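You operate a simulated robot arm through the tools that you are given. There is no shell and no other tool. Be economical: measure what you need, move in short steps, check, and stop when the job is done.

The job below is to be done with a simulated robot arm. You get a single attempt, and the scene is never put back.

Task
Take the three-way fitting from the draining board of the sink and leave it on the shelf under the air unit. Put one of the silver rings from the top of the yellow platform on top of the red tape roll. Lift the red cup lid open. Any order will do.

Only the result counts: the job must be done as asked and must still hold three seconds after the hand-in. Knocking over, shifting, dropping, spilling or breaking anything else fails it. A push-on lid holds only when it is set on centred and level and pressed home; a screw cap is set on level and turned clockwise until tight.

Robot
A 6-joint arm with a two-finger parallel gripper on a trunk, on a base that drives. Base frame: it is fixed to the floor where the robot stands at the start and does not move with it; the origin is under the middle of the robot, x ahead of it, y to its left, z up; the surface under the hand at the start is at about z = 715. Readings come in mm, degrees, newtons and seconds.
With the tool pointing down near the work surface it reaches from about 400 to 940 mm from the robot's upright axis, wherever it stands. Its first joint turns from -115.0 to 115.0 degrees. Places, roughly: red cup lid [-8700, 4900, 900]; red tape roll [500, 6000, 500]; shelf under the air unit (17x52 cm) [-2040, -1920, 800]; silver ring [250, 6000, 500]. Payload 3.43 kg.
The TCP is the grasp point between the finger pads, 34 mm short of the fingertips. In the tool frame z runs along the fingers and y along their closing line. Largest opening 128 mm; finger width 24, thickness 12; the body of the gripper, 48 by 130 mm, starts 96 mm behind the TCP.
Orientation is that of the tool frame in the base frame, as a unit quaternion [x, y, z, w]. With the fingers straight down and closing along the base's y, the tool's x points along the base's -x, its y along +y and its z along -z.

Tools
- The arm moves only by the tool arm_command. Its argument "rows" is a list of rows, each a list of 6 numbers: the shift along the tool's x, y, z in mm, then the turn, a rotation vector about the tool's x, y, z in degrees. In form: [[x, y, z, ax, ay, az], ...]. A call has 1 to 8 rows; each row shifts and turns the commanded pose from where the row before left it, along the tool's axes as they then stand. "hand" is the gripper command, from -1 (shut) to 1 (fully open), values between in proportion, set as the call begins (left out, the last holds). Each row takes 0.2 s and may step no farther than 50 mm and 8.6 degrees from the row before; otherwise, or with a gripper value out of range, the whole call is refused. Where a pose cannot be reached the arm comes as near as it can. A force on the tool above 40 N (or 10 N above the force at the start of the call, whichever is more), or a blocked arm, ends the call early, and 0.2 s more pass. The fingers move at their own pace (about 108 mm/s each) and stop on an object; they squeeze with about 40 N. The grip force told is the motor's: it shows also when the fingers shut on nothing. Time passes only in rows, and 0.2 s behind the last, so rows that do not move let the fingers close. The reply holds the time, the measured pose of the TCP, the force on the tool along the base axes, the opening and the grip force, in the units named above and with some noise, with the torque about the TCP (base axes, N m) and any sound that the robot's microphone picked up, and new pictures: "views" is both (left out), scene, wrist or none.
- Cameras (640 x 400 px; columns grow to the right, rows downward): "scene" is now at [86, 155, 1156]; the picture's right is [-0.43, -0.90, 0.00], its down [-0.10, 0.05, -0.99] and it looks along [0.90, -0.42, -0.11] (base axes); focal length 260 px, centre (320, 200). "wrist" rides on the gripper at [76, -11, -160] in the tool frame; the picture's right is [0.15, 0.99, 0.00], its down [-0.88, 0.13, -0.46] and it looks along [-0.45, 0.07, 0.89] (tool axes); focal length 234 px, centre (320, 200). There is no depth. A picture from a camera that has moved, and an enlarged one, comes with that camera's place and axes in the base frame and with its lens.
- lift_body(by): slides the trunk up (or, below 0, down) by that many mm; the arm and the scene camera ride with it, the base frame stays. It gives what a move gives, with no picture.
- roll_base(legs): drives the robot by 1 to 6 legs, each [ahead, turn to the left] in mm and degrees, along the robot's own axes; the way and the turn of a leg run together, so that a leg with both is an arc; at most 1500 mm and 180 degrees a leg. The arm and the cameras ride along, it lands a little off, and it stops where it bumps. It gives what a move gives, and a new picture of the scene camera.
- pan_tilt(pan, tilt): turns the head with the scene camera to pan (to the left, within 103 degrees either way) and tilt (down, from -29 to 69), counted from straight ahead of the robot. It gives what a move gives, and a new picture of the scene camera.
- inspect(camera, box): a new picture of the part [left, top, right, bottom] of that camera's present view, enlarged. No time passes.
- job_done(): hands the job in; it is judged then, once.

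Work in short steps. Places have to be worked out from the pictures, the camera data and where the tool is seen: move nearer, look again, correct. Check each grasp and each placing, and mend what went wrong. You have 165 turns and 260 pictures in all, those below and enlarged ones among them. Open the gripper and draw the arm clear of the work before you hand the job in, unless the task says otherwise; then end with one line.

The tools are called after "Call:" as name(argument=value, ...) on one line, values as JSON. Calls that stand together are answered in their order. arm_command: Moves the arm, as the interface text tells. Its arguments: {"type":"object","properties":{"rows":{"type":"array","items":{"type":"array","items":{"type":"number"}}},"hand":{"type":"number"},"views":{"type":"string","enum":["both","scene","wrist","none"]}},"required":["rows"]} The other tools are called the same way: lift_body (by) slides the trunk up or down; roll_base (legs) drives the base; pan_tilt (pan, tilt) turns the head that bears the scene camera; inspect (camera, box) takes an enlarged picture of a part of a camera's view; job_done () hands the job in.

At the start:

```text
clock: 0.0
tcp_pos: [432.8, -145.8, 1153.4]
ee_rot: [0.001, 1.0, -0.001, 0.001]
contact_force: [-0.9, -0.5, -0.1]
wrist_torque: [-0.01, 0.01, 0.04]
grip_width: 128.0
grip_force: 0.1
trunk travel left (down, up): [-375.0, 415.0]
robot x, y, heading: [1.6, -1.4, 0.1]
head pan, tilt: [-25.2, 6.4]
```

scene: 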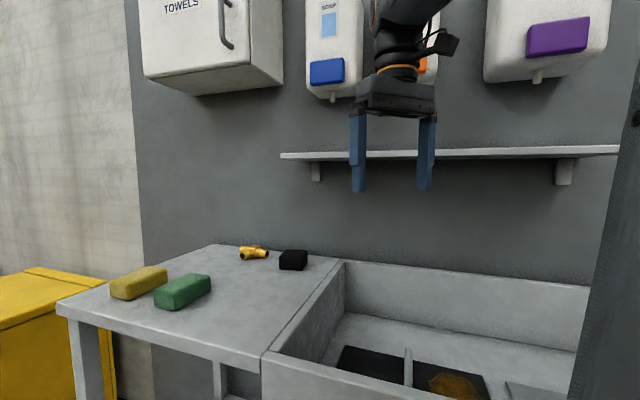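
wrist: 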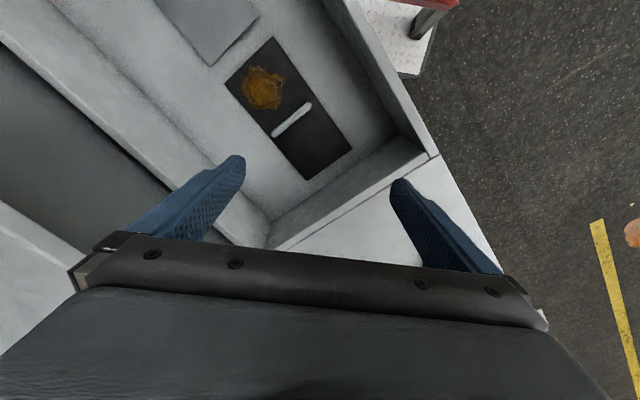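

I'll look around first, to see what is near the drive path to the draining board (I judge the fitting at about [1440, -90, 730]; sink front edge runs at 45°).

Call:
pan_tilt(pan=45, tilt=20)

Call:
pan_tilt(pan=103, tilt=20)

Call:
pan_tilt(pan=-100, tilt=20)

Call:
pan_tilt(pan=-25, tilt=40)

```text
clock: 1.4
tcp_pos: [433.5, -147.1, 1151.8]
ee_rot: [0.001, 1.0, -0.001, 0.001]
contact_force: [0.0, 0.2, 0.9]
wrist_torque: [0.01, -0.01, 0.03]
grip_width: 128.0
grip_force: 0.1
trunk travel left (down, up): [-375.0, 415.0]
robot x, y, heading: [2.4, 0.6, 0.2]
head pan, tilt: [45.0, 20.0]
camera scene: at [68.4, 260.1, 1133.9], right [0.71, -0.71, 0.0], down [-0.24, -0.24, -0.94], along [0.67, 0.66, -0.34], focal length 260 px, centre (320, 200)
```

scene: 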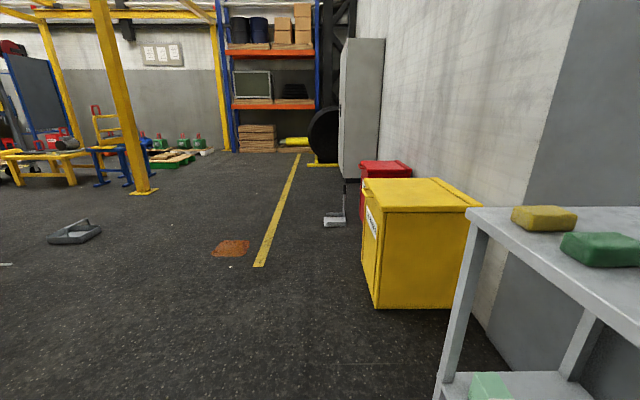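

```text
clock: 2.7
tcp_pos: [433.6, -146.0, 1152.4]
ee_rot: [0.002, 1.0, -0.001, 0.001]
contact_force: [1.0, 0.3, 1.2]
wrist_torque: [0.02, 0.01, 0.0]
grip_width: 128.1
grip_force: 0.1
trunk travel left (down, up): [-375.0, 415.0]
robot x, y, heading: [-2.1, -0.0, 0.1]
head pan, tilt: [103.0, 20.0]
camera scene: at [-18.3, 285.1, 1133.9], right [0.97, 0.22, 0.0], down [0.08, -0.33, -0.94], along [-0.21, 0.92, -0.34], focal length 260 px, centre (320, 200)
```

scene: 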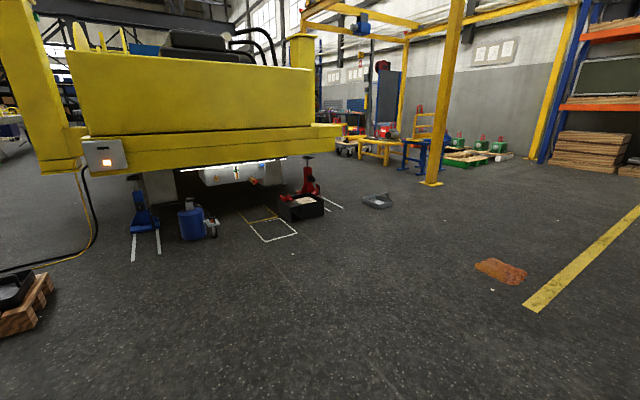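

```text
clock: 5.7
tcp_pos: [433.7, -145.7, 1152.7]
ee_rot: [0.001, 1.0, -0.001, 0.002]
contact_force: [-0.1, 0.8, 0.0]
wrist_torque: [-0.02, -0.01, 0.03]
grip_width: 128.3
grip_force: 0.1
trunk travel left (down, up): [-375.0, 415.0]
robot x, y, heading: [0.5, -1.3, 0.1]
head pan, tilt: [-100.0, 20.0]
camera scene: at [-13.6, 102.6, 1133.9], right [-0.98, 0.17, 0.0], down [0.06, 0.34, -0.94], along [-0.16, -0.93, -0.34], focal length 260 px, centre (320, 200)
```

scene: 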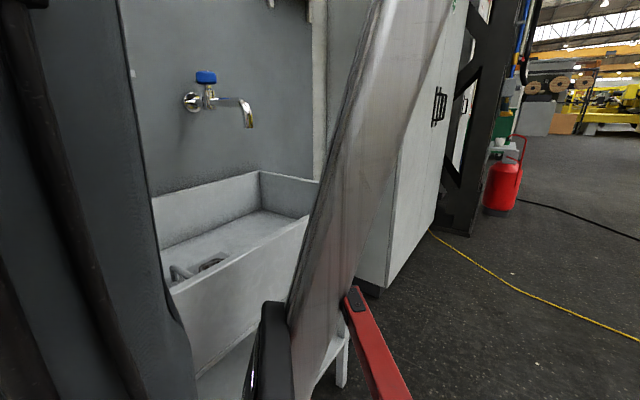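

```text
clock: 7.1
tcp_pos: [433.4, -145.3, 1152.7]
ee_rot: [0.001, 1.0, 0.0, 0.0]
contact_force: [0.9, -0.1, 0.1]
wrist_torque: [0.0, 0.0, 0.04]
grip_width: 128.2
grip_force: 0.1
trunk travel left (down, up): [-375.0, 415.0]
robot x, y, heading: [1.4, -0.7, 0.3]
head pan, tilt: [-25.0, 40.0]
camera scene: at [79.6, 158.3, 1102.5], right [-0.42, -0.91, 0.0], down [-0.58, 0.27, -0.77], along [0.69, -0.32, -0.64], focal length 260 px, centre (320, 200)
```

scene: 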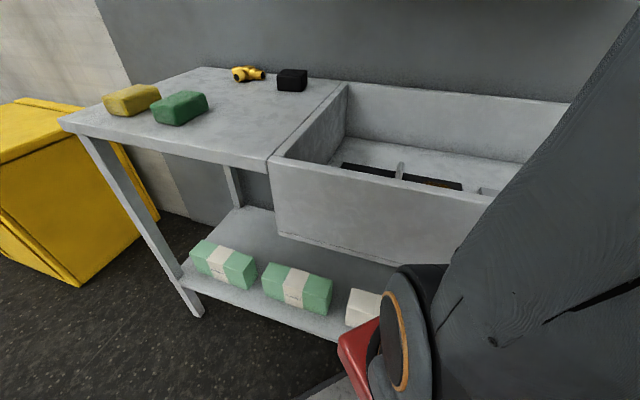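

Triangulating from two tilts, the draining board is at z≈895, front edge runs from about (432,83) to (739,410), fitting near (875,10). I back off and drive parallel to the sink, then face it squarely.

Call:
roll_base(legs=[[-200, 0], [0, 45.5], [790, 0], [0, -90]])

Call:
pan_tilt(pan=0, tilt=35)

```text
clock: 18.4
tcp_pos: [558.2, 146.0, 1153.8]
ee_rot: [0.38, 0.925, -0.002, 0.001]
contact_force: [-0.5, 0.4, -0.3]
wrist_torque: [-0.03, 0.0, -0.01]
grip_width: 128.1
grip_force: 0.0
trunk travel left (down, up): [-375.0, 415.0]
robot x, y, heading: [355.7, 549.8, -44.7]
head pan, tilt: [-25.0, 40.0]
camera scene: at [521.8, 611.0, 1102.4], right [-0.94, -0.35, 0.0], down [-0.22, 0.6, -0.77], along [0.27, -0.72, -0.64], focal length 260 px, centre (320, 200)
```

scene: 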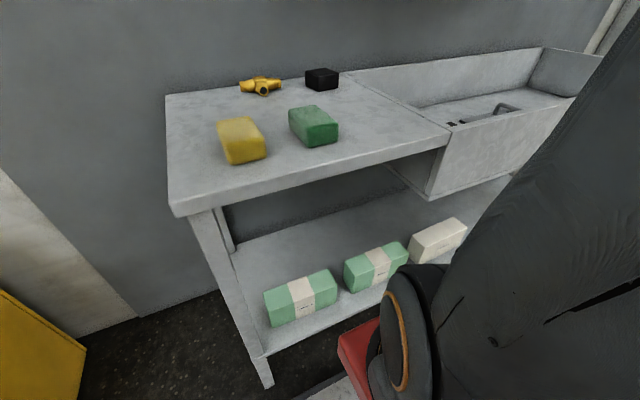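

```text
clock: 19.3
tcp_pos: [558.6, 144.6, 1152.8]
ee_rot: [0.379, 0.925, -0.001, 0.001]
contact_force: [0.6, -0.4, -0.7]
wrist_torque: [-0.04, -0.01, 0.0]
grip_width: 128.2
grip_force: 0.0
trunk travel left (down, up): [-375.0, 415.0]
robot x, y, heading: [355.3, 556.8, -44.6]
head pan, tilt: [0.0, 35.0]
camera scene: at [554.8, 628.8, 1110.0], right [-0.7, -0.71, 0.0], down [-0.41, 0.4, -0.82], along [0.58, -0.57, -0.57], focal length 260 px, centre (320, 200)
```

scene: 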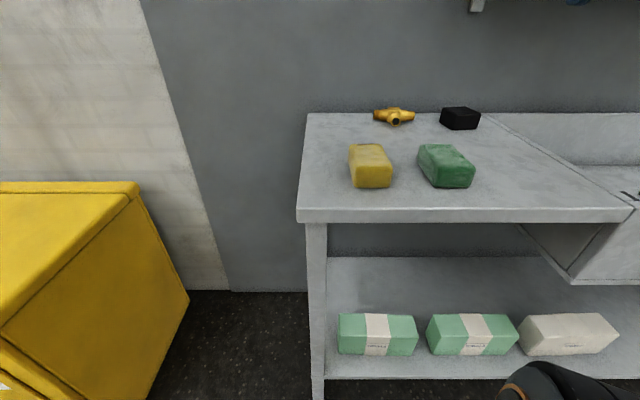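

The fitting lies almost straight ahead (about 730 mm forward). Before extending I check what hangs above the board.

Call:
pan_tilt(pan=-5, tilt=-5)

```text
clock: 20.3
tcp_pos: [559.9, 145.6, 1153.5]
ee_rot: [0.38, 0.925, -0.002, 0.001]
contact_force: [0.6, 0.2, 1.0]
wrist_torque: [-0.01, -0.02, 0.02]
grip_width: 128.2
grip_force: 0.0
trunk travel left (down, up): [-375.0, 415.0]
robot x, y, heading: [352.9, 556.2, -44.3]
head pan, tilt: [-5.0, -5.0]
camera scene: at [548.9, 624.0, 1173.8], right [-0.76, -0.65, 0.0], down [0.06, -0.07, -1.0], along [0.65, -0.76, 0.09], focal length 260 px, centre (320, 200)
```

scene: 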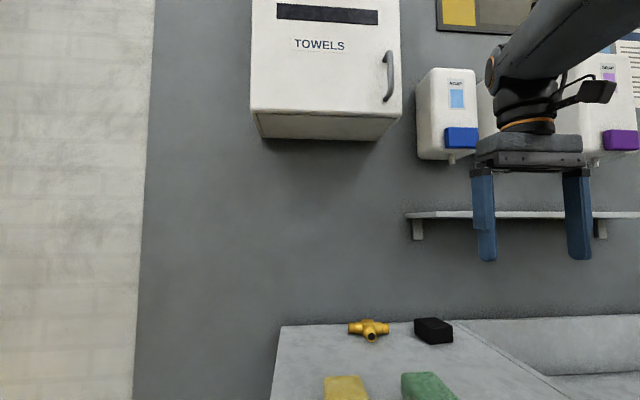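

Towel box underside is ~z 1400, so there is room underneath. I move the hand forward and left to above the fitting's near side, and look with the wrist camera.

Call:
arm_command(rows=[[-35, 26, 16, 0, 0, 0], [-35, 26, 16, 0, 0, 0], [-35, 26, 16, 0, 0, 0], [-35, 26, 16, 0, 0, 0], [-35, 26, 16, 0, 0, 0], [-35, 26, 16, 0, 0, 0], [0, 0, 0, 0, 0, 0]])

Call:
pan_tilt(pan=-10, tilt=30)

```text
clock: 21.9
tcp_pos: [819.7, 108.0, 1056.8]
ee_rot: [0.38, 0.925, -0.001, 0.001]
contact_force: [-0.1, 0.1, 1.2]
wrist_torque: [-0.02, 0.0, 0.01]
grip_width: 128.0
grip_force: 0.0
trunk travel left (down, up): [-375.0, 415.0]
robot x, y, heading: [349.9, 551.6, -44.5]
head pan, tilt: [-5.0, -5.0]
camera scene: at [548.8, 624.1, 1173.9], right [-0.76, -0.65, 0.0], down [0.06, -0.07, -1.0], along [0.65, -0.76, 0.09], focal length 260 px, centre (320, 200)
camera wrist: at [756.0, 153.8, 1217.0], right [0.59, 0.81, 0.0], down [0.72, -0.52, 0.46], along [0.37, -0.27, -0.89], focal length 234 px, centre (320, 200)
```

scene: 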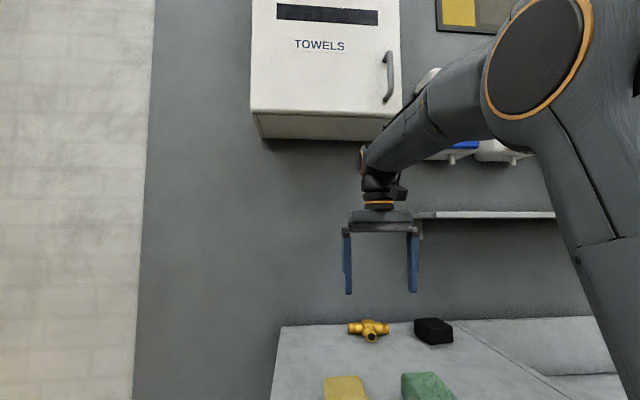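
wrist: 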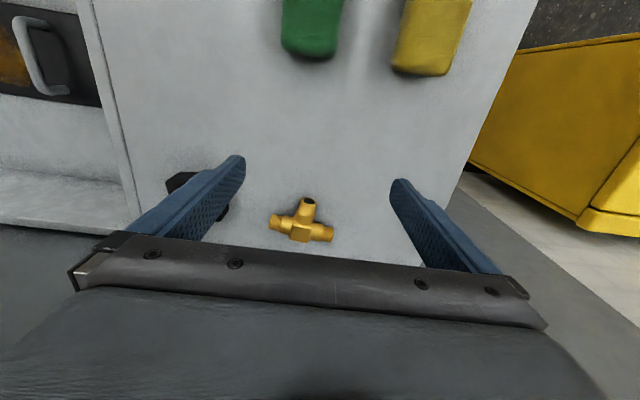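

```text
clock: 22.9
tcp_pos: [819.1, 108.4, 1055.5]
ee_rot: [0.379, 0.925, -0.002, 0.001]
contact_force: [0.1, -1.3, 0.1]
wrist_torque: [0.03, -0.02, -0.01]
grip_width: 128.1
grip_force: 0.0
trunk travel left (down, up): [-375.0, 415.0]
robot x, y, heading: [350.4, 553.7, -44.5]
head pan, tilt: [-10.0, 30.0]
camera scene: at [544.6, 616.9, 1117.9], right [-0.81, -0.58, 0.0], down [-0.29, 0.41, -0.87], along [0.5, -0.71, -0.5], focal length 260 px, centre (320, 200)
```

scene: 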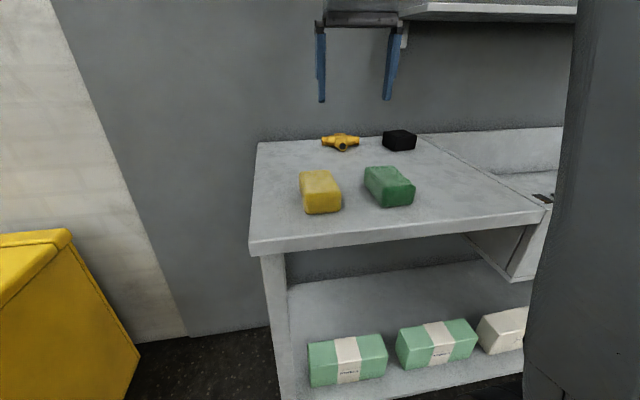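

Wrist and scene rays meet at about [914, 0, 893], the run parallel to the wall and the branch toward me. I move closer for a better view.

Call:
arm_command(rows=[[-35, 0, 20, 0, 0, 0], [-35, 0, 20, 0, 0, 0], [-30, 0, 20, 0, 0, 0], [0, 0, 0, 0, 0, 0]])

Call:
inspect(camera="wrist", box=[220, 120, 420, 245])

```text
clock: 23.9
tcp_pos: [890.5, 37.7, 997.0]
ee_rot: [0.38, 0.925, -0.001, 0.0]
contact_force: [-0.3, 0.5, -0.5]
wrist_torque: [0.02, 0.0, 0.0]
grip_width: 127.8
grip_force: 0.2
trunk travel left (down, up): [-375.0, 415.0]
robot x, y, heading: [354.5, 555.6, -44.7]
head pan, tilt: [-10.0, 30.0]
camera scene: at [544.5, 617.0, 1117.8], right [-0.81, -0.58, 0.0], down [-0.29, 0.41, -0.87], along [0.5, -0.71, -0.5], focal length 260 px, centre (320, 200)
camera wrist: at [828.1, 83.3, 1156.9], right [0.59, 0.81, 0.0], down [0.72, -0.52, 0.46], along [0.37, -0.27, -0.89], focal length 234 px, centre (320, 200)
```

scene: 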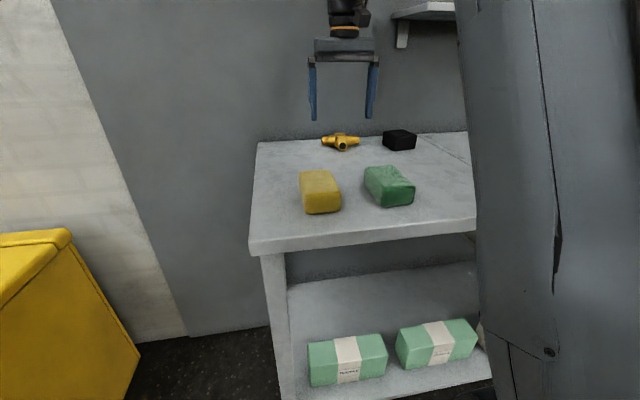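
wrist: 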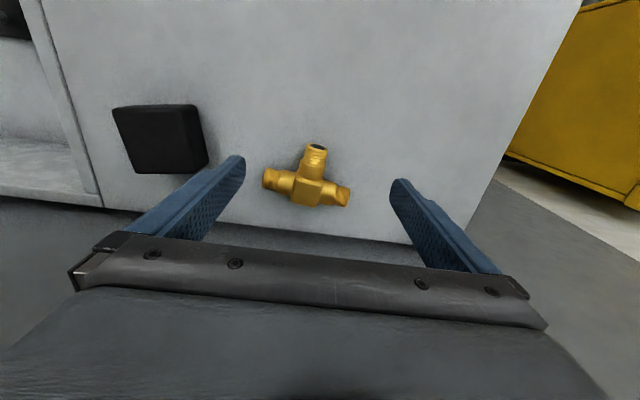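

```text
3.20 times, centred on (320, 182) of wrist
camera zoom: at [828.1, 83.3, 1156.9], right [0.59, 0.81, 0.0], down [0.72, -0.52, 0.46], along [0.37, -0.27, -0.89], focal length 749 px, centre (320, 256)
```

zoom: 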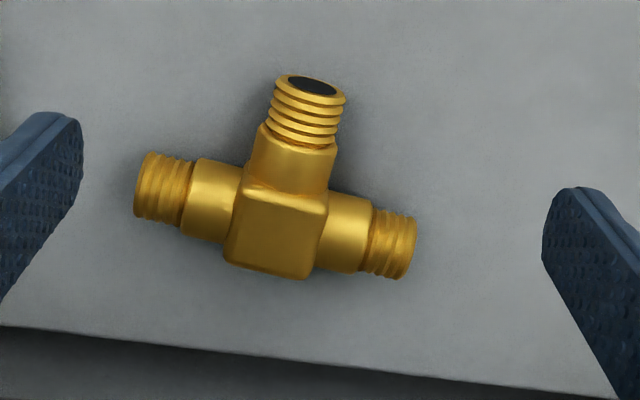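

Fitting center ≈(914, 1), run axis at 40.8°, 106 mm long. I'll grip it end to end: align over it, turn 4.5°, and descend part way.

Call:
arm_command(rows=[[-42.5, -9.6, 0, 0, 0, 0], [0, 0, 0, 0, 0, 4.5], [0, 0, 25, 0, 0, 0], [0, 0, 25, 0, 0, 0], [0, 0, 0, 0, 0, 0]])

Call:
inspect(camera="scene", box=[260, 60, 460, 185])

```text
clock: 25.1
tcp_pos: [913.3, 3.8, 946.4]
ee_rot: [0.416, 0.909, -0.001, 0.0]
contact_force: [0.2, -0.4, -0.7]
wrist_torque: [-0.01, 0.01, 0.03]
grip_width: 127.9
grip_force: 0.1
trunk travel left (down, up): [-375.0, 415.0]
robot x, y, heading: [353.2, 556.3, -44.4]
head pan, tilt: [-10.0, 30.0]
camera scene: at [544.6, 616.9, 1117.8], right [-0.81, -0.58, 0.0], down [-0.29, 0.41, -0.87], along [0.5, -0.71, -0.5], focal length 260 px, centre (320, 200)
camera wrist: at [854.7, 53.3, 1107.1], right [0.65, 0.76, 0.0], down [0.67, -0.58, 0.46], along [0.35, -0.3, -0.89], focal length 234 px, centre (320, 200)
```

scene: 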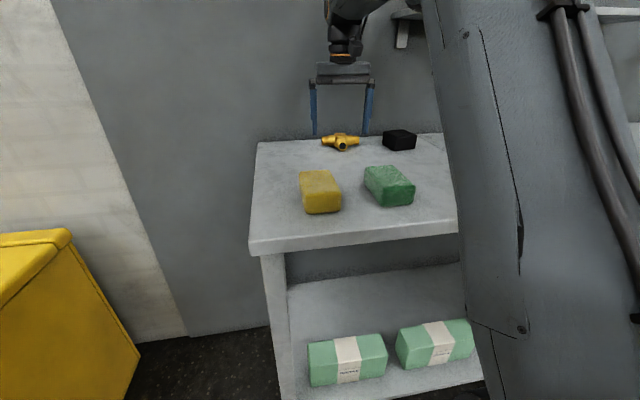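
wrist: 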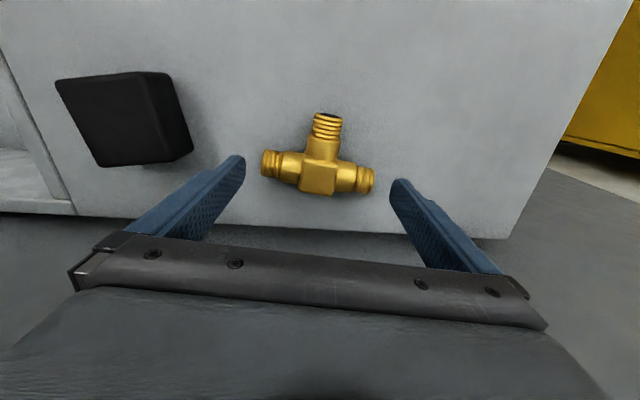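

```text
3.20 times, centred on (360, 122) of scene
camera zoom: at [544.6, 616.9, 1117.8], right [-0.81, -0.58, 0.0], down [-0.29, 0.41, -0.87], along [0.5, -0.71, -0.5], focal length 833 px, centre (192, 448)
```

zoom: 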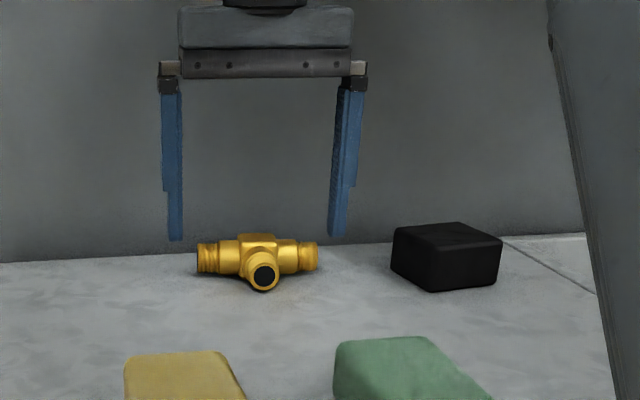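

Alignment good, about 6 mm short in the forward direction. Shift forward, descend to TCP z≈918 and check contact force.

Call:
arm_command(rows=[[-6, 0, 15, 0, 0, 0], [0, 0, 13, 0, 0, 0], [0, 0, 0, 0, 0, 0]])

Call:
inspect(camera="scene", box=[260, 60, 460, 185])

```text
clock: 25.9
tcp_pos: [915.7, -1.9, 917.8]
ee_rot: [0.415, 0.91, -0.001, 0.001]
contact_force: [0.5, 0.4, 1.3]
wrist_torque: [-0.02, -0.02, -0.01]
grip_width: 128.0
grip_force: 0.1
trunk travel left (down, up): [-375.0, 415.0]
robot x, y, heading: [355.0, 553.1, -44.5]
head pan, tilt: [-10.0, 30.0]
camera scene: at [544.6, 616.9, 1117.8], right [-0.81, -0.58, 0.0], down [-0.29, 0.41, -0.87], along [0.5, -0.71, -0.5], focal length 260 px, centre (320, 200)
camera wrist: at [858.0, 48.2, 1079.5], right [0.65, 0.76, 0.0], down [0.67, -0.58, 0.46], along [0.35, -0.3, -0.89], focal length 234 px, centre (320, 200)
```

scene: 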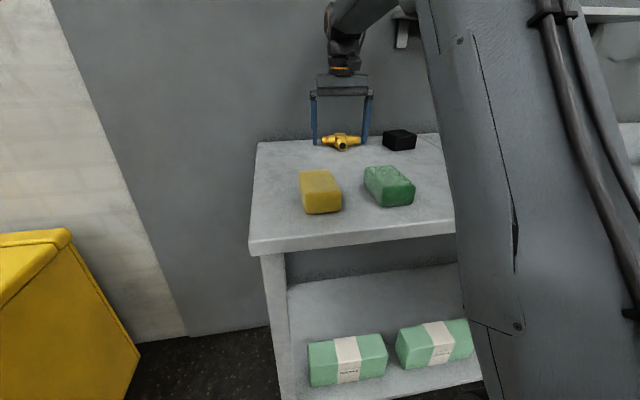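
wrist: 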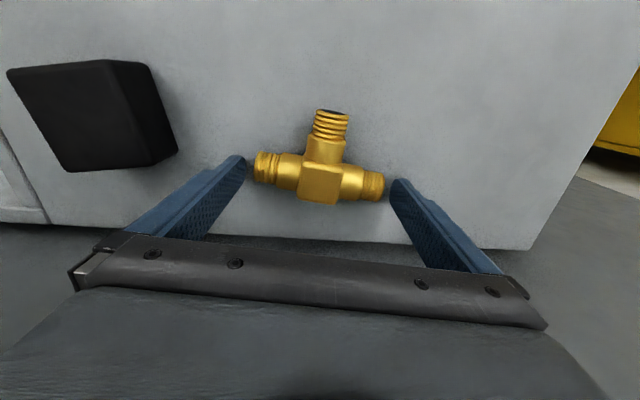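

```text
3.20 times, centred on (360, 122) of scene
camera zoom: at [544.6, 616.9, 1117.8], right [-0.81, -0.58, 0.0], down [-0.29, 0.41, -0.87], along [0.5, -0.71, -0.5], focal length 833 px, centre (192, 448)
```

zoom: 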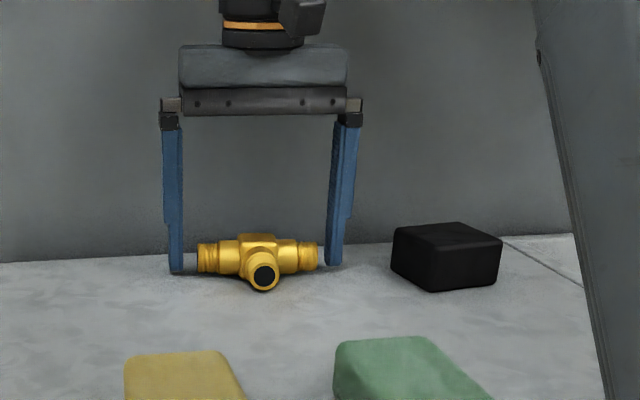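

The fingers straddle the ends. Close.

Call:
arm_command(rows=[[0, 0, 2, 0, 0, 0], [0, 0, 0, 0, 0, 0], [0, 0, 0, 0, 0, 0]], hand=-1)

Call:
inspect(camera="scene", box=[260, 60, 460, 185])

```text
clock: 26.8
tcp_pos: [917.1, -2.7, 917.9]
ee_rot: [0.416, 0.91, -0.001, 0.002]
contact_force: [1.0, 0.0, 15.3]
wrist_torque: [0.22, 0.21, 0.0]
grip_width: 104.1
grip_force: 40.0
trunk travel left (down, up): [-375.0, 415.0]
robot x, y, heading: [354.4, 555.3, -44.5]
head pan, tilt: [-10.0, 30.0]
camera scene: at [544.2, 617.2, 1117.9], right [-0.81, -0.58, 0.0], down [-0.29, 0.41, -0.87], along [0.5, -0.71, -0.5], focal length 260 px, centre (320, 200)
camera wrist: at [857.8, 48.4, 1078.6], right [0.65, 0.76, 0.0], down [0.67, -0.58, 0.46], along [0.35, -0.3, -0.89], focal length 234 px, centre (320, 200)
```

scene: 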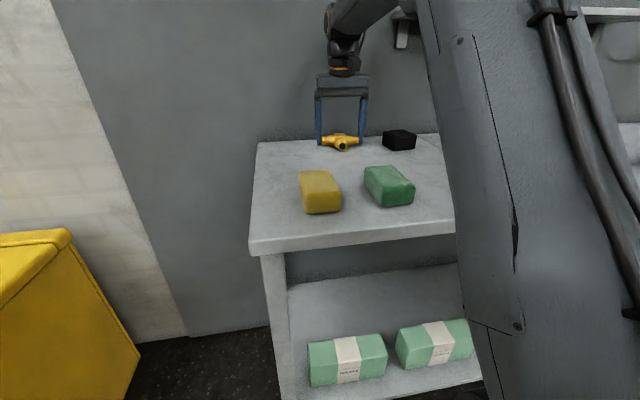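
wrist: 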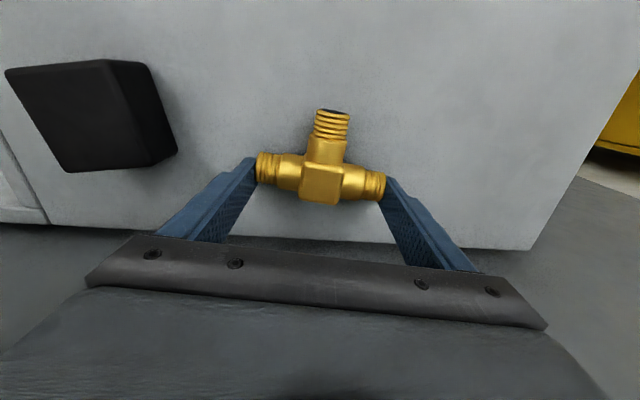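

```text
3.20 times, centred on (360, 122) of scene
camera zoom: at [544.2, 617.2, 1117.9], right [-0.81, -0.58, 0.0], down [-0.29, 0.41, -0.87], along [0.5, -0.71, -0.5], focal length 833 px, centre (192, 448)
```

zoom: 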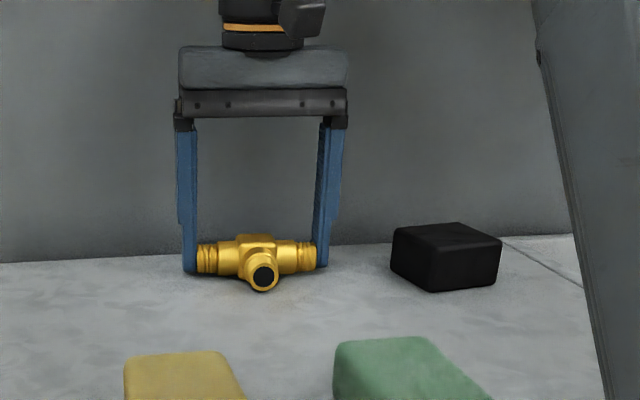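

Gripped at 104 mm (tips on the board at z≈884). Lift, then draw back over the board.

Call:
arm_command(rows=[[0, 0, -20, 0, 0, 0], [0, 0, -40, 0, 0, 0], [0, 0, -40, 0, 0, 0], [40, 0, -25, 0, 0, 0], [45, 0, -15, 0, 0, 0], [45, 0, -10, 0, 0, 0], [45, 0, 0, 0, 0, 0], [45, 0, 0, 0, 0, 0]])

Call:
arm_command(rows=[[45, 0, 0, 0, 0, 0], [45, 0, 0, 0, 0, 0], [0, 0, 0, 0, 0, 0]])

```text
clock: 28.6
tcp_pos: [773.5, 161.4, 1064.8]
ee_rot: [0.416, 0.909, -0.001, -0.001]
contact_force: [1.1, 0.0, -4.0]
wrist_torque: [0.01, 0.04, 0.02]
grip_width: 103.9
grip_force: 39.6
trunk travel left (down, up): [-375.0, 415.0]
robot x, y, heading: [356.9, 550.9, -44.4]
head pan, tilt: [-10.0, 30.0]
camera scene: at [545.0, 616.5, 1117.7], right [-0.81, -0.58, 0.0], down [-0.29, 0.41, -0.87], along [0.5, -0.71, -0.5], focal length 260 px, centre (320, 200)
camera wrist: at [715.8, 212.5, 1224.8], right [0.65, 0.76, 0.0], down [0.68, -0.58, 0.45], along [0.34, -0.3, -0.89], focal length 234 px, centre (320, 200)
```

scene: 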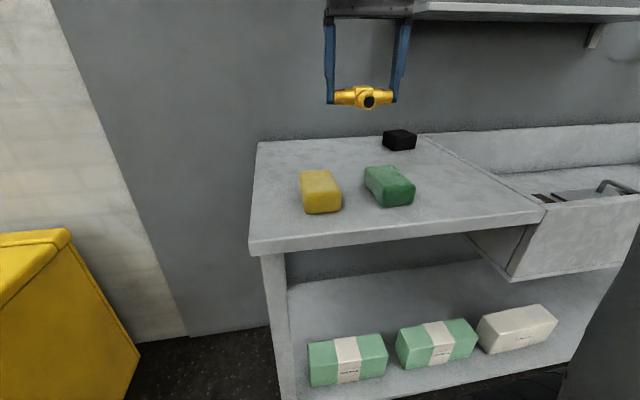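
wrist: 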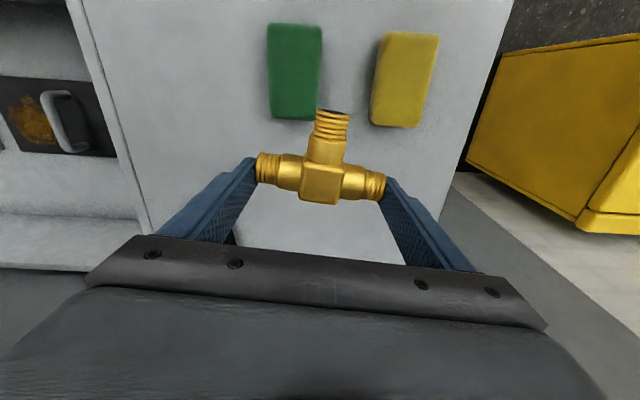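

```text
clock: 29.4
tcp_pos: [714.4, 231.2, 1065.5]
ee_rot: [0.415, 0.91, -0.001, -0.001]
contact_force: [1.3, 0.1, -2.9]
wrist_torque: [-0.03, -0.01, 0.02]
grip_width: 104.1
grip_force: 39.8
trunk travel left (down, up): [-375.0, 415.0]
robot x, y, heading: [350.4, 556.8, -44.4]
head pan, tilt: [-10.0, 30.0]
camera scene: at [544.7, 616.8, 1117.8], right [-0.81, -0.58, 0.0], down [-0.29, 0.41, -0.87], along [0.5, -0.71, -0.5], focal length 260 px, centre (320, 200)
camera wrist: at [655.3, 280.8, 1226.2], right [0.65, 0.76, 0.0], down [0.68, -0.58, 0.46], along [0.34, -0.3, -0.89], focal length 234 px, centre (320, 200)
```

scene: 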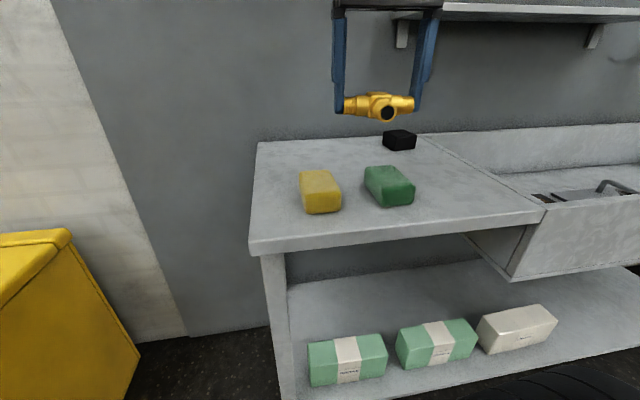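
wrist: 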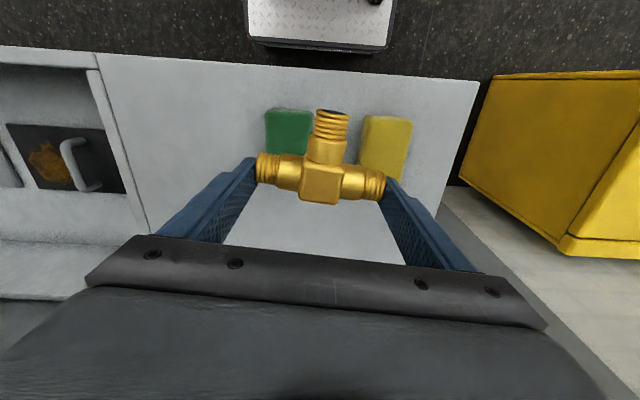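

Fitting held. I back away from the sink and turn to face the direction of the air unit.

Call:
roll_base(legs=[[-450, 0], [0, -90]])

Call:
pan_tilt(pan=0, tilt=15)

```text
clock: 36.0
tcp_pos: [-300.8, 518.5, 1065.3]
ee_rot: [0.94, 0.34, -0.002, -0.001]
contact_force: [0.2, 1.3, -2.0]
wrist_torque: [-0.02, 0.03, 0.01]
grip_width: 103.9
grip_force: 39.9
trunk travel left (down, up): [-375.0, 415.0]
robot x, y, heading: [29.2, 872.0, -135.6]
head pan, tilt: [-10.0, 30.0]
camera scene: at [90.6, 679.8, 1117.8], right [-0.56, 0.83, 0.0], down [0.41, 0.28, -0.87], along [-0.71, -0.49, -0.5], focal length 260 px, centre (320, 200)
```

scene: 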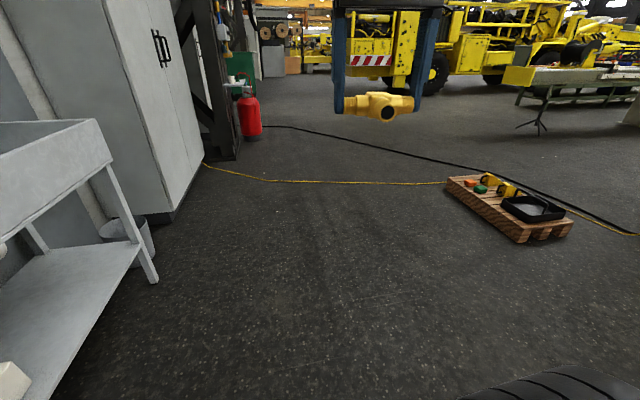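

```text
clock: 36.7
tcp_pos: [-300.8, 517.6, 1065.6]
ee_rot: [0.94, 0.341, -0.002, 0.0]
contact_force: [-0.1, 0.2, -2.6]
wrist_torque: [-0.03, 0.05, 0.0]
grip_width: 103.9
grip_force: 39.9
trunk travel left (down, up): [-375.0, 415.0]
robot x, y, heading: [32.0, 870.8, -135.7]
head pan, tilt: [0.0, 15.0]
camera scene: at [98.5, 665.6, 1141.9], right [-0.7, 0.72, 0.0], down [0.19, 0.18, -0.97], along [-0.69, -0.68, -0.26], focal length 260 px, centre (320, 200)
```

scene: 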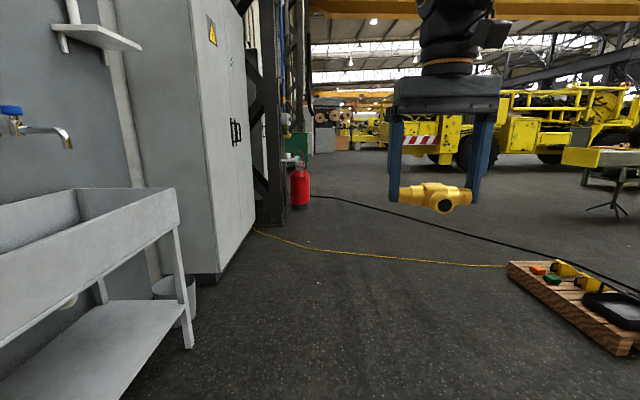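

The shelf should appear near pixel (292,158). Zoom in on it.

Call:
inspect(camera="scene", box=[240, 100, 360, 230])

```text
3.08 times, centred on (300, 165) of scene
camera zoom: at [98.5, 665.6, 1141.9], right [-0.7, 0.72, 0.0], down [0.19, 0.18, -0.97], along [-0.69, -0.68, -0.26], focal length 801 px, centre (382, 308)
```

zoom: 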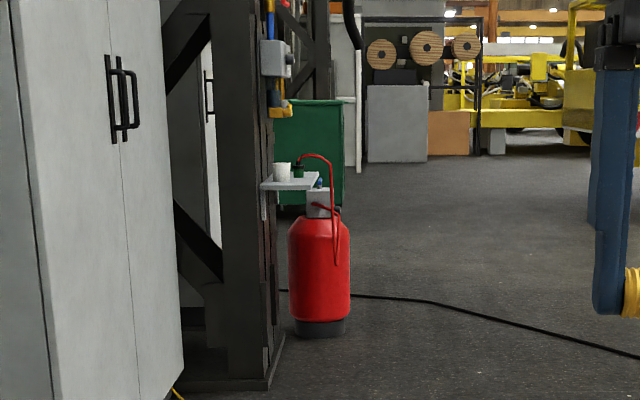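

Shelf is on the dark pillar, with a white cup on it and a red tank near it. I drive along parallel to the wall and stop short for a look.

Call:
roll_base(legs=[[0, -4.8], [1500, 0], [900, 0]])

Call:
pan_tilt(pan=30, tilt=15)

```text
clock: 49.0
tcp_pos: [-2148.8, -1024.7, 1065.9]
ee_rot: [0.95, 0.311, -0.001, 0.0]
contact_force: [-0.4, -0.3, -2.1]
wrist_torque: [0.02, 0.02, 0.01]
grip_width: 103.8
grip_force: 39.7
trunk travel left (down, up): [-375.0, 415.0]
robot x, y, heading: [-1796.6, -690.1, -139.0]
head pan, tilt: [0.0, 15.0]
camera scene: at [-1741.1, -901.3, 1142.0], right [-0.65, 0.76, 0.0], down [0.2, 0.17, -0.97], along [-0.73, -0.63, -0.26], focal length 260 px, centre (320, 200)
```

scene: 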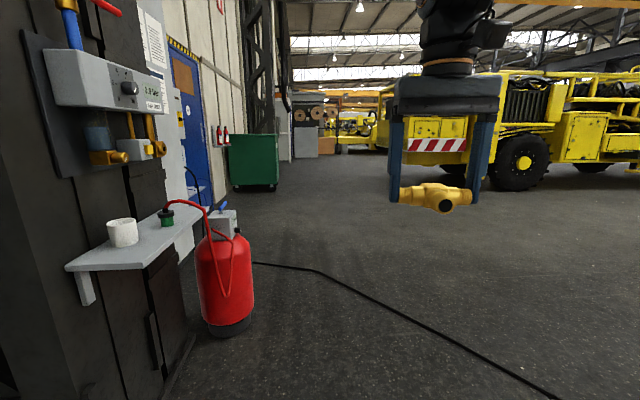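

```text
clock: 50.0
tcp_pos: [-2148.3, -1023.9, 1065.8]
ee_rot: [0.95, 0.311, 0.0, -0.001]
contact_force: [0.3, -0.3, -2.5]
wrist_torque: [0.0, 0.06, 0.0]
grip_width: 103.6
grip_force: 39.8
trunk travel left (down, up): [-375.0, 415.0]
robot x, y, heading: [-1795.9, -690.8, -138.9]
head pan, tilt: [30.0, 15.0]
camera scene: at [-1701.2, -928.4, 1142.0], right [-0.94, 0.33, 0.0], down [0.09, 0.24, -0.97], along [-0.32, -0.91, -0.26], focal length 260 px, centre (320, 200)
```

scene: 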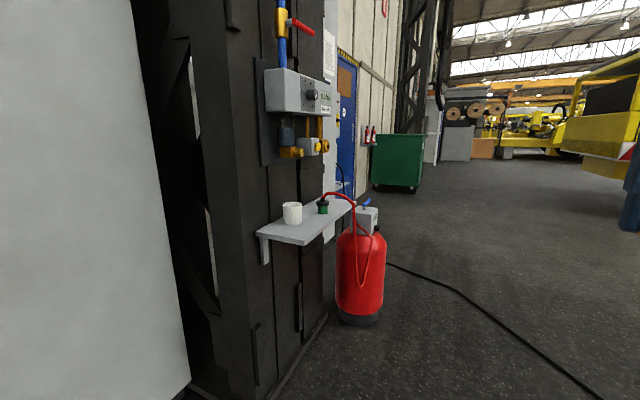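

Shelf spans about d −2510…−3030 along the wall, 170 deep. I drive up in front of its near end and face it.

Call:
roll_base(legs=[[0, 3.7], [800, 0], [0, 90]])

Call:
pan_tilt(pan=-10, tilt=20)

```text
clock: 58.6
tcp_pos: [-2004.7, -1573.1, 1065.4]
ee_rot: [0.414, 0.91, -0.001, 0.0]
contact_force: [-0.2, 0.4, -3.3]
wrist_torque: [0.0, -0.03, -0.02]
grip_width: 103.2
grip_force: 39.8
trunk travel left (down, up): [-375.0, 415.0]
robot x, y, heading: [-2368.9, -1253.8, -44.2]
head pan, tilt: [30.0, 15.0]
camera scene: at [-2139.4, -1136.7, 1142.0], right [-0.25, -0.97, 0.0], down [-0.25, 0.06, -0.97], along [0.94, -0.24, -0.26], focal length 260 px, centre (320, 200)
```

scene: 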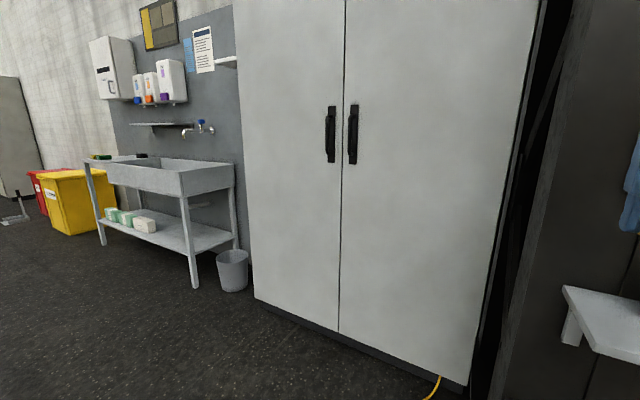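

```text
clock: 59.6
tcp_pos: [-2007.3, -1573.5, 1065.4]
ee_rot: [0.414, 0.91, -0.002, 0.0]
contact_force: [0.1, 0.2, -2.0]
wrist_torque: [0.01, -0.04, -0.01]
grip_width: 103.3
grip_force: 40.6
trunk travel left (down, up): [-375.0, 415.0]
robot x, y, heading: [-2367.6, -1250.5, -44.2]
head pan, tilt: [-10.0, 20.0]
camera scene: at [-2175.5, -1189.2, 1133.8], right [-0.81, -0.58, 0.0], down [-0.2, 0.28, -0.94], along [0.55, -0.76, -0.34], focal length 260 px, centre (320, 200)
```

scene: 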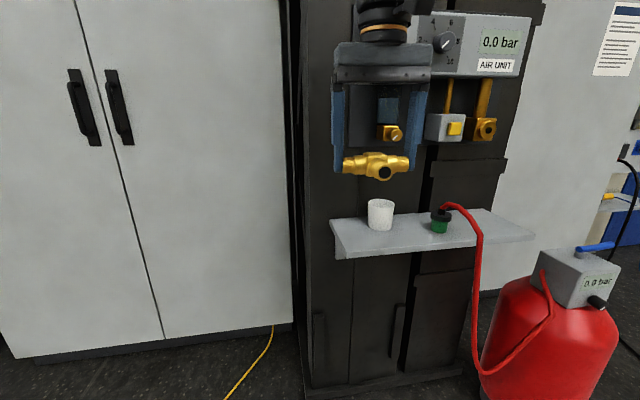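

Excellent view. In the robot frame: shelf front edge F≈590, left end R≈−57, cup at F≈740/R≈105. I'll set the fitting at F≈655, R≈10, left of the valves. First lower and align, then advance partway.

Call:
arm_command(rows=[[0, 0, 40, 0, 0, -4], [0, 0, 45, 0, 0, 0], [0, 0, 40, 0, 0, 0], [-40, -14, 0, 0, 0, 0], [-45, -15, 0, 0, 0, 0], [-45, 0, 0, 0, 0, 0], [0, 0, 0, 0, 0, 0]])

Call:
inspect(camera="scene", box=[290, 40, 530, 280])

```text
clock: 61.2
tcp_pos: [-1934.6, -1687.8, 941.7]
ee_rot: [0.382, 0.924, -0.001, 0.0]
contact_force: [-0.7, -0.2, -2.4]
wrist_torque: [-0.02, -0.03, 0.03]
grip_width: 103.4
grip_force: 39.9
trunk travel left (down, up): [-375.0, 415.0]
robot x, y, heading: [-2368.1, -1250.7, -44.1]
head pan, tilt: [-10.0, 20.0]
camera scene: at [-2175.6, -1189.2, 1133.9], right [-0.81, -0.58, 0.0], down [-0.2, 0.28, -0.94], along [0.55, -0.76, -0.34], focal length 260 px, centre (320, 200)
camera wrist: at [-1997.0, -1642.5, 1102.3], right [0.59, 0.8, 0.0], down [0.72, -0.53, 0.46], along [0.37, -0.27, -0.89], focal length 234 px, centre (320, 200)
```

scene: 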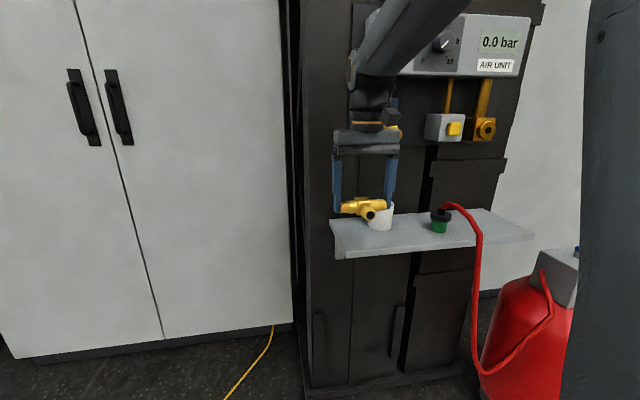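
wrist: 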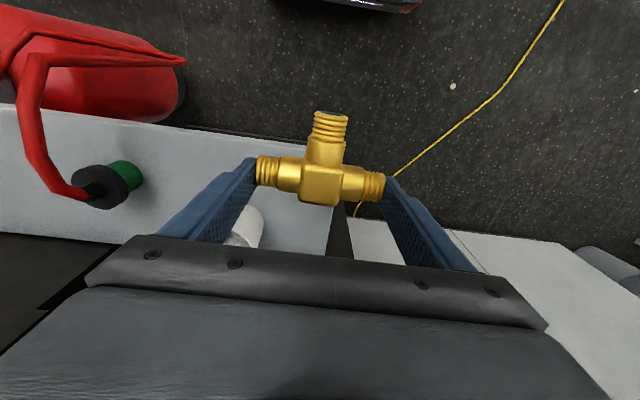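

```text
1.67 times, centred on (410, 160) of scene
camera zoom: at [-2175.6, -1189.2, 1133.9], right [-0.81, -0.58, 0.0], down [-0.2, 0.28, -0.94], along [0.55, -0.76, -0.34], focal length 434 px, centre (170, 267)
```

zoom: 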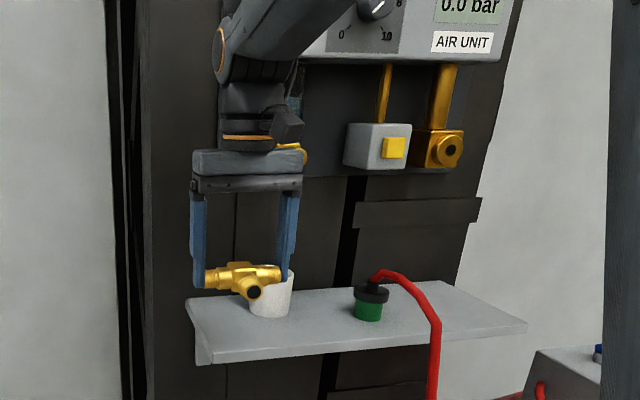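

I need a better estimate of the shelf's top height and left end; zooming further.

Call:
inspect(camera="scene", box=[320, 180, 420, 270])

Call:
inspect(camera="wrist", box=[130, 90, 450, 290])

```text
4.44 times, centred on (370, 225) of scene
camera zoom: at [-2175.6, -1189.2, 1133.9], right [-0.81, -0.58, 0.0], down [-0.2, 0.28, -0.94], along [0.55, -0.76, -0.34], focal length 1157 px, centre (98, 89)
```

zoom: 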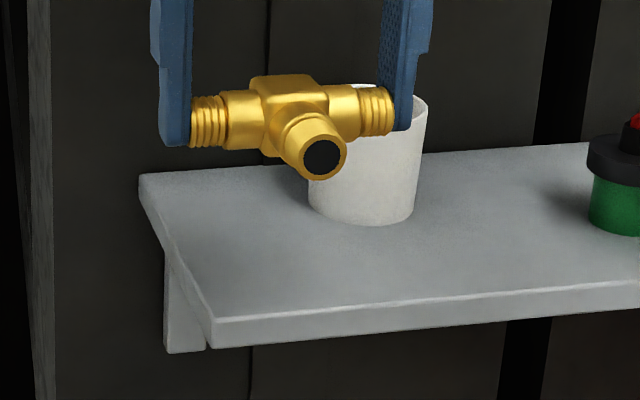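

```text
2.00 times, centred on (290, 190) of wrist
camera zoom: at [-1997.0, -1642.5, 1102.3], right [0.59, 0.8, 0.0], down [0.72, -0.53, 0.46], along [0.37, -0.27, -0.89], focal length 468 px, centre (380, 220)
```

zoom: 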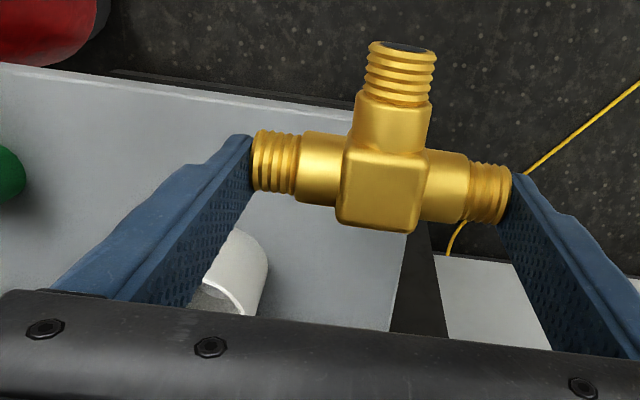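

The scene and wrist rays agree on: shelf top z≈797, front edge F≈628, left end R≈−20, cup front F≈730, valve tip F≈740 at z>1045. New target: F≈678, R≈42. Move over, then down to just above.

Call:
arm_command(rows=[[-32, -14, 0, 0, 0, 0], [-31, -14, 0, 0, 0, 0], [0, 0, 30, 0, 0, 0], [0, 0, 30, 0, 0, 0], [0, 0, 25, 0, 0, 0], [0, 0, 0, 0, 0, 0]])

Call:
inspect(camera="scene", box=[320, 100, 460, 270])

```text
clock: 62.6
tcp_pos: [-1909.7, -1750.8, 856.4]
ee_rot: [0.382, 0.924, -0.001, 0.001]
contact_force: [-0.1, -0.3, -2.9]
wrist_torque: [0.0, -0.03, 0.0]
grip_width: 103.8
grip_force: 39.4
trunk travel left (down, up): [-375.0, 415.0]
robot x, y, heading: [-2367.3, -1253.4, -44.1]
head pan, tilt: [-10.0, 20.0]
camera scene: at [-2175.5, -1189.3, 1133.9], right [-0.81, -0.58, 0.0], down [-0.2, 0.28, -0.94], along [0.55, -0.76, -0.34], focal length 260 px, centre (320, 200)
camera wrist: at [-1971.8, -1704.8, 1016.4], right [0.59, 0.8, 0.0], down [0.72, -0.53, 0.46], along [0.37, -0.27, -0.89], focal length 234 px, centre (320, 200)
```

scene: 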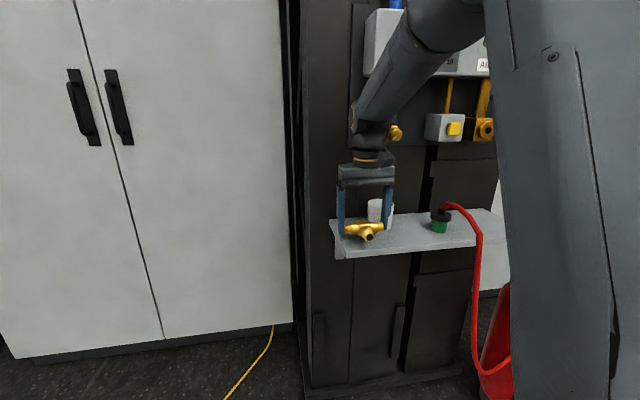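
wrist: 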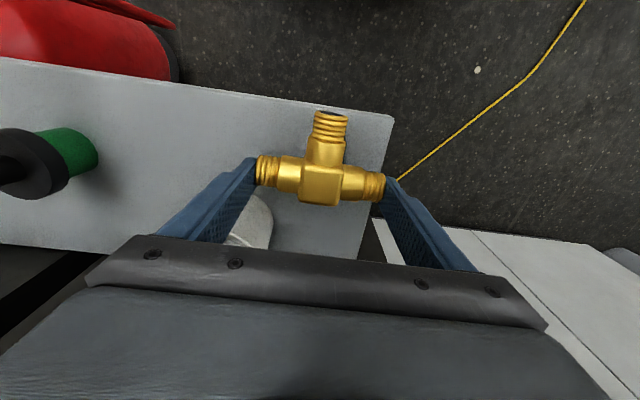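

```text
2.35 times, centred on (390, 185) of scene
camera zoom: at [-2175.5, -1189.3, 1133.9], right [-0.81, -0.58, 0.0], down [-0.2, 0.28, -0.94], along [0.55, -0.76, -0.34], focal length 613 px, centre (155, 235)
```

zoom: 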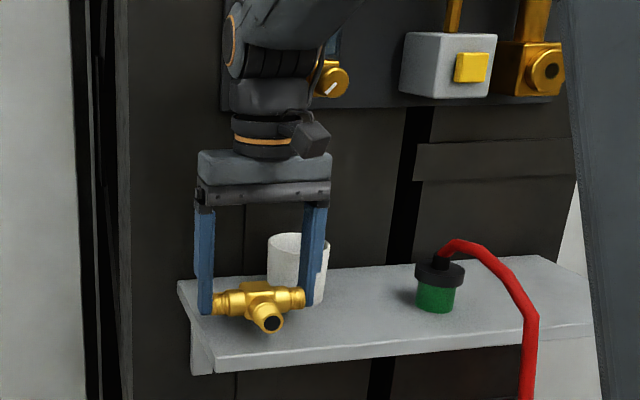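

Slightly close to the shelf's left end and front edge. Shift 12 right and 8 forward, then lower to contact slowly.

Call:
arm_command(rows=[[-8, -12, 0, 0, 0, 0], [0, 0, 10, 0, 0, 0], [0, 0, 6, 0, 0, 0], [0, 0, 0, 0, 0, 0]])

Call:
inspect(camera="scene", box=[320, 180, 420, 270])

```text
clock: 63.6
tcp_pos: [-1912.1, -1764.3, 840.6]
ee_rot: [0.382, 0.924, 0.0, 0.0]
contact_force: [0.1, 0.3, -2.4]
wrist_torque: [-0.02, -0.05, -0.01]
grip_width: 103.7
grip_force: 39.9
trunk travel left (down, up): [-375.0, 415.0]
robot x, y, heading: [-2369.8, -1251.2, -44.6]
head pan, tilt: [-10.0, 20.0]
camera scene: at [-2175.5, -1189.3, 1133.8], right [-0.81, -0.58, 0.0], down [-0.2, 0.28, -0.94], along [0.55, -0.76, -0.34], focal length 260 px, centre (320, 200)
camera wrist: at [-1974.6, -1718.6, 1000.4], right [0.59, 0.8, 0.0], down [0.72, -0.53, 0.46], along [0.37, -0.27, -0.89], focal length 234 px, centre (320, 200)
```

scene: 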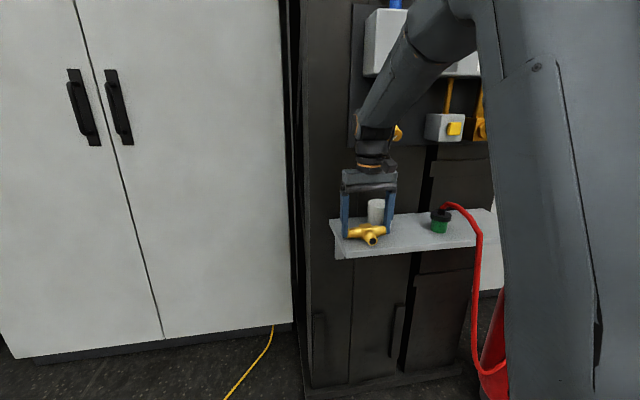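
wrist: 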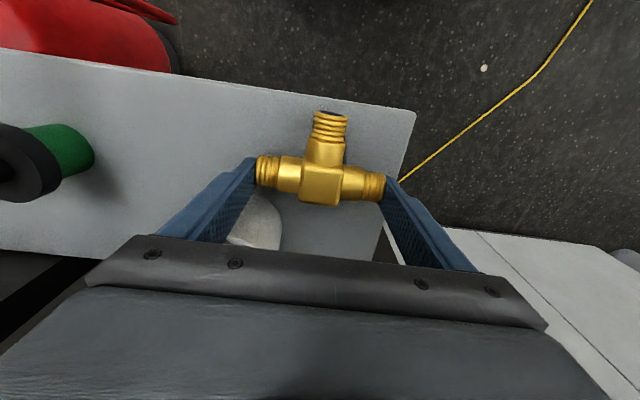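

```text
4.44 times, centred on (370, 225) of scene
camera zoom: at [-2175.5, -1189.3, 1133.8], right [-0.81, -0.58, 0.0], down [-0.2, 0.28, -0.94], along [0.55, -0.76, -0.34], focal length 1157 px, centre (98, 89)
```

zoom: 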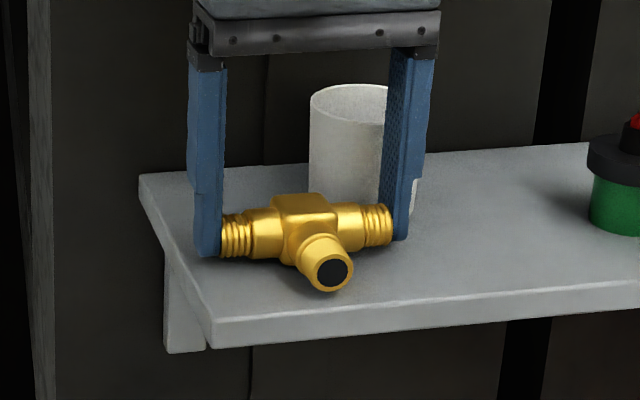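

Well placed. Lower in small steps until contact shows.

Call:
arm_command(rows=[[0, 0, 3, 0, 0, 0], [0, 0, 3, 0, 0, 0], [0, 0, 2, 0, 0, 0], [0, 0, 0, 0, 0, 0]], views="none")

```text
clock: 64.6
tcp_pos: [-1913.7, -1764.2, 834.7]
ee_rot: [0.382, 0.924, -0.002, 0.002]
contact_force: [-0.8, -1.5, 33.2]
wrist_torque: [0.43, -0.31, -0.07]
grip_width: 103.5
grip_force: 40.1
trunk travel left (down, up): [-375.0, 415.0]
robot x, y, heading: [-2366.4, -1252.4, -44.3]
head pan, tilt: [-10.0, 20.0]
```

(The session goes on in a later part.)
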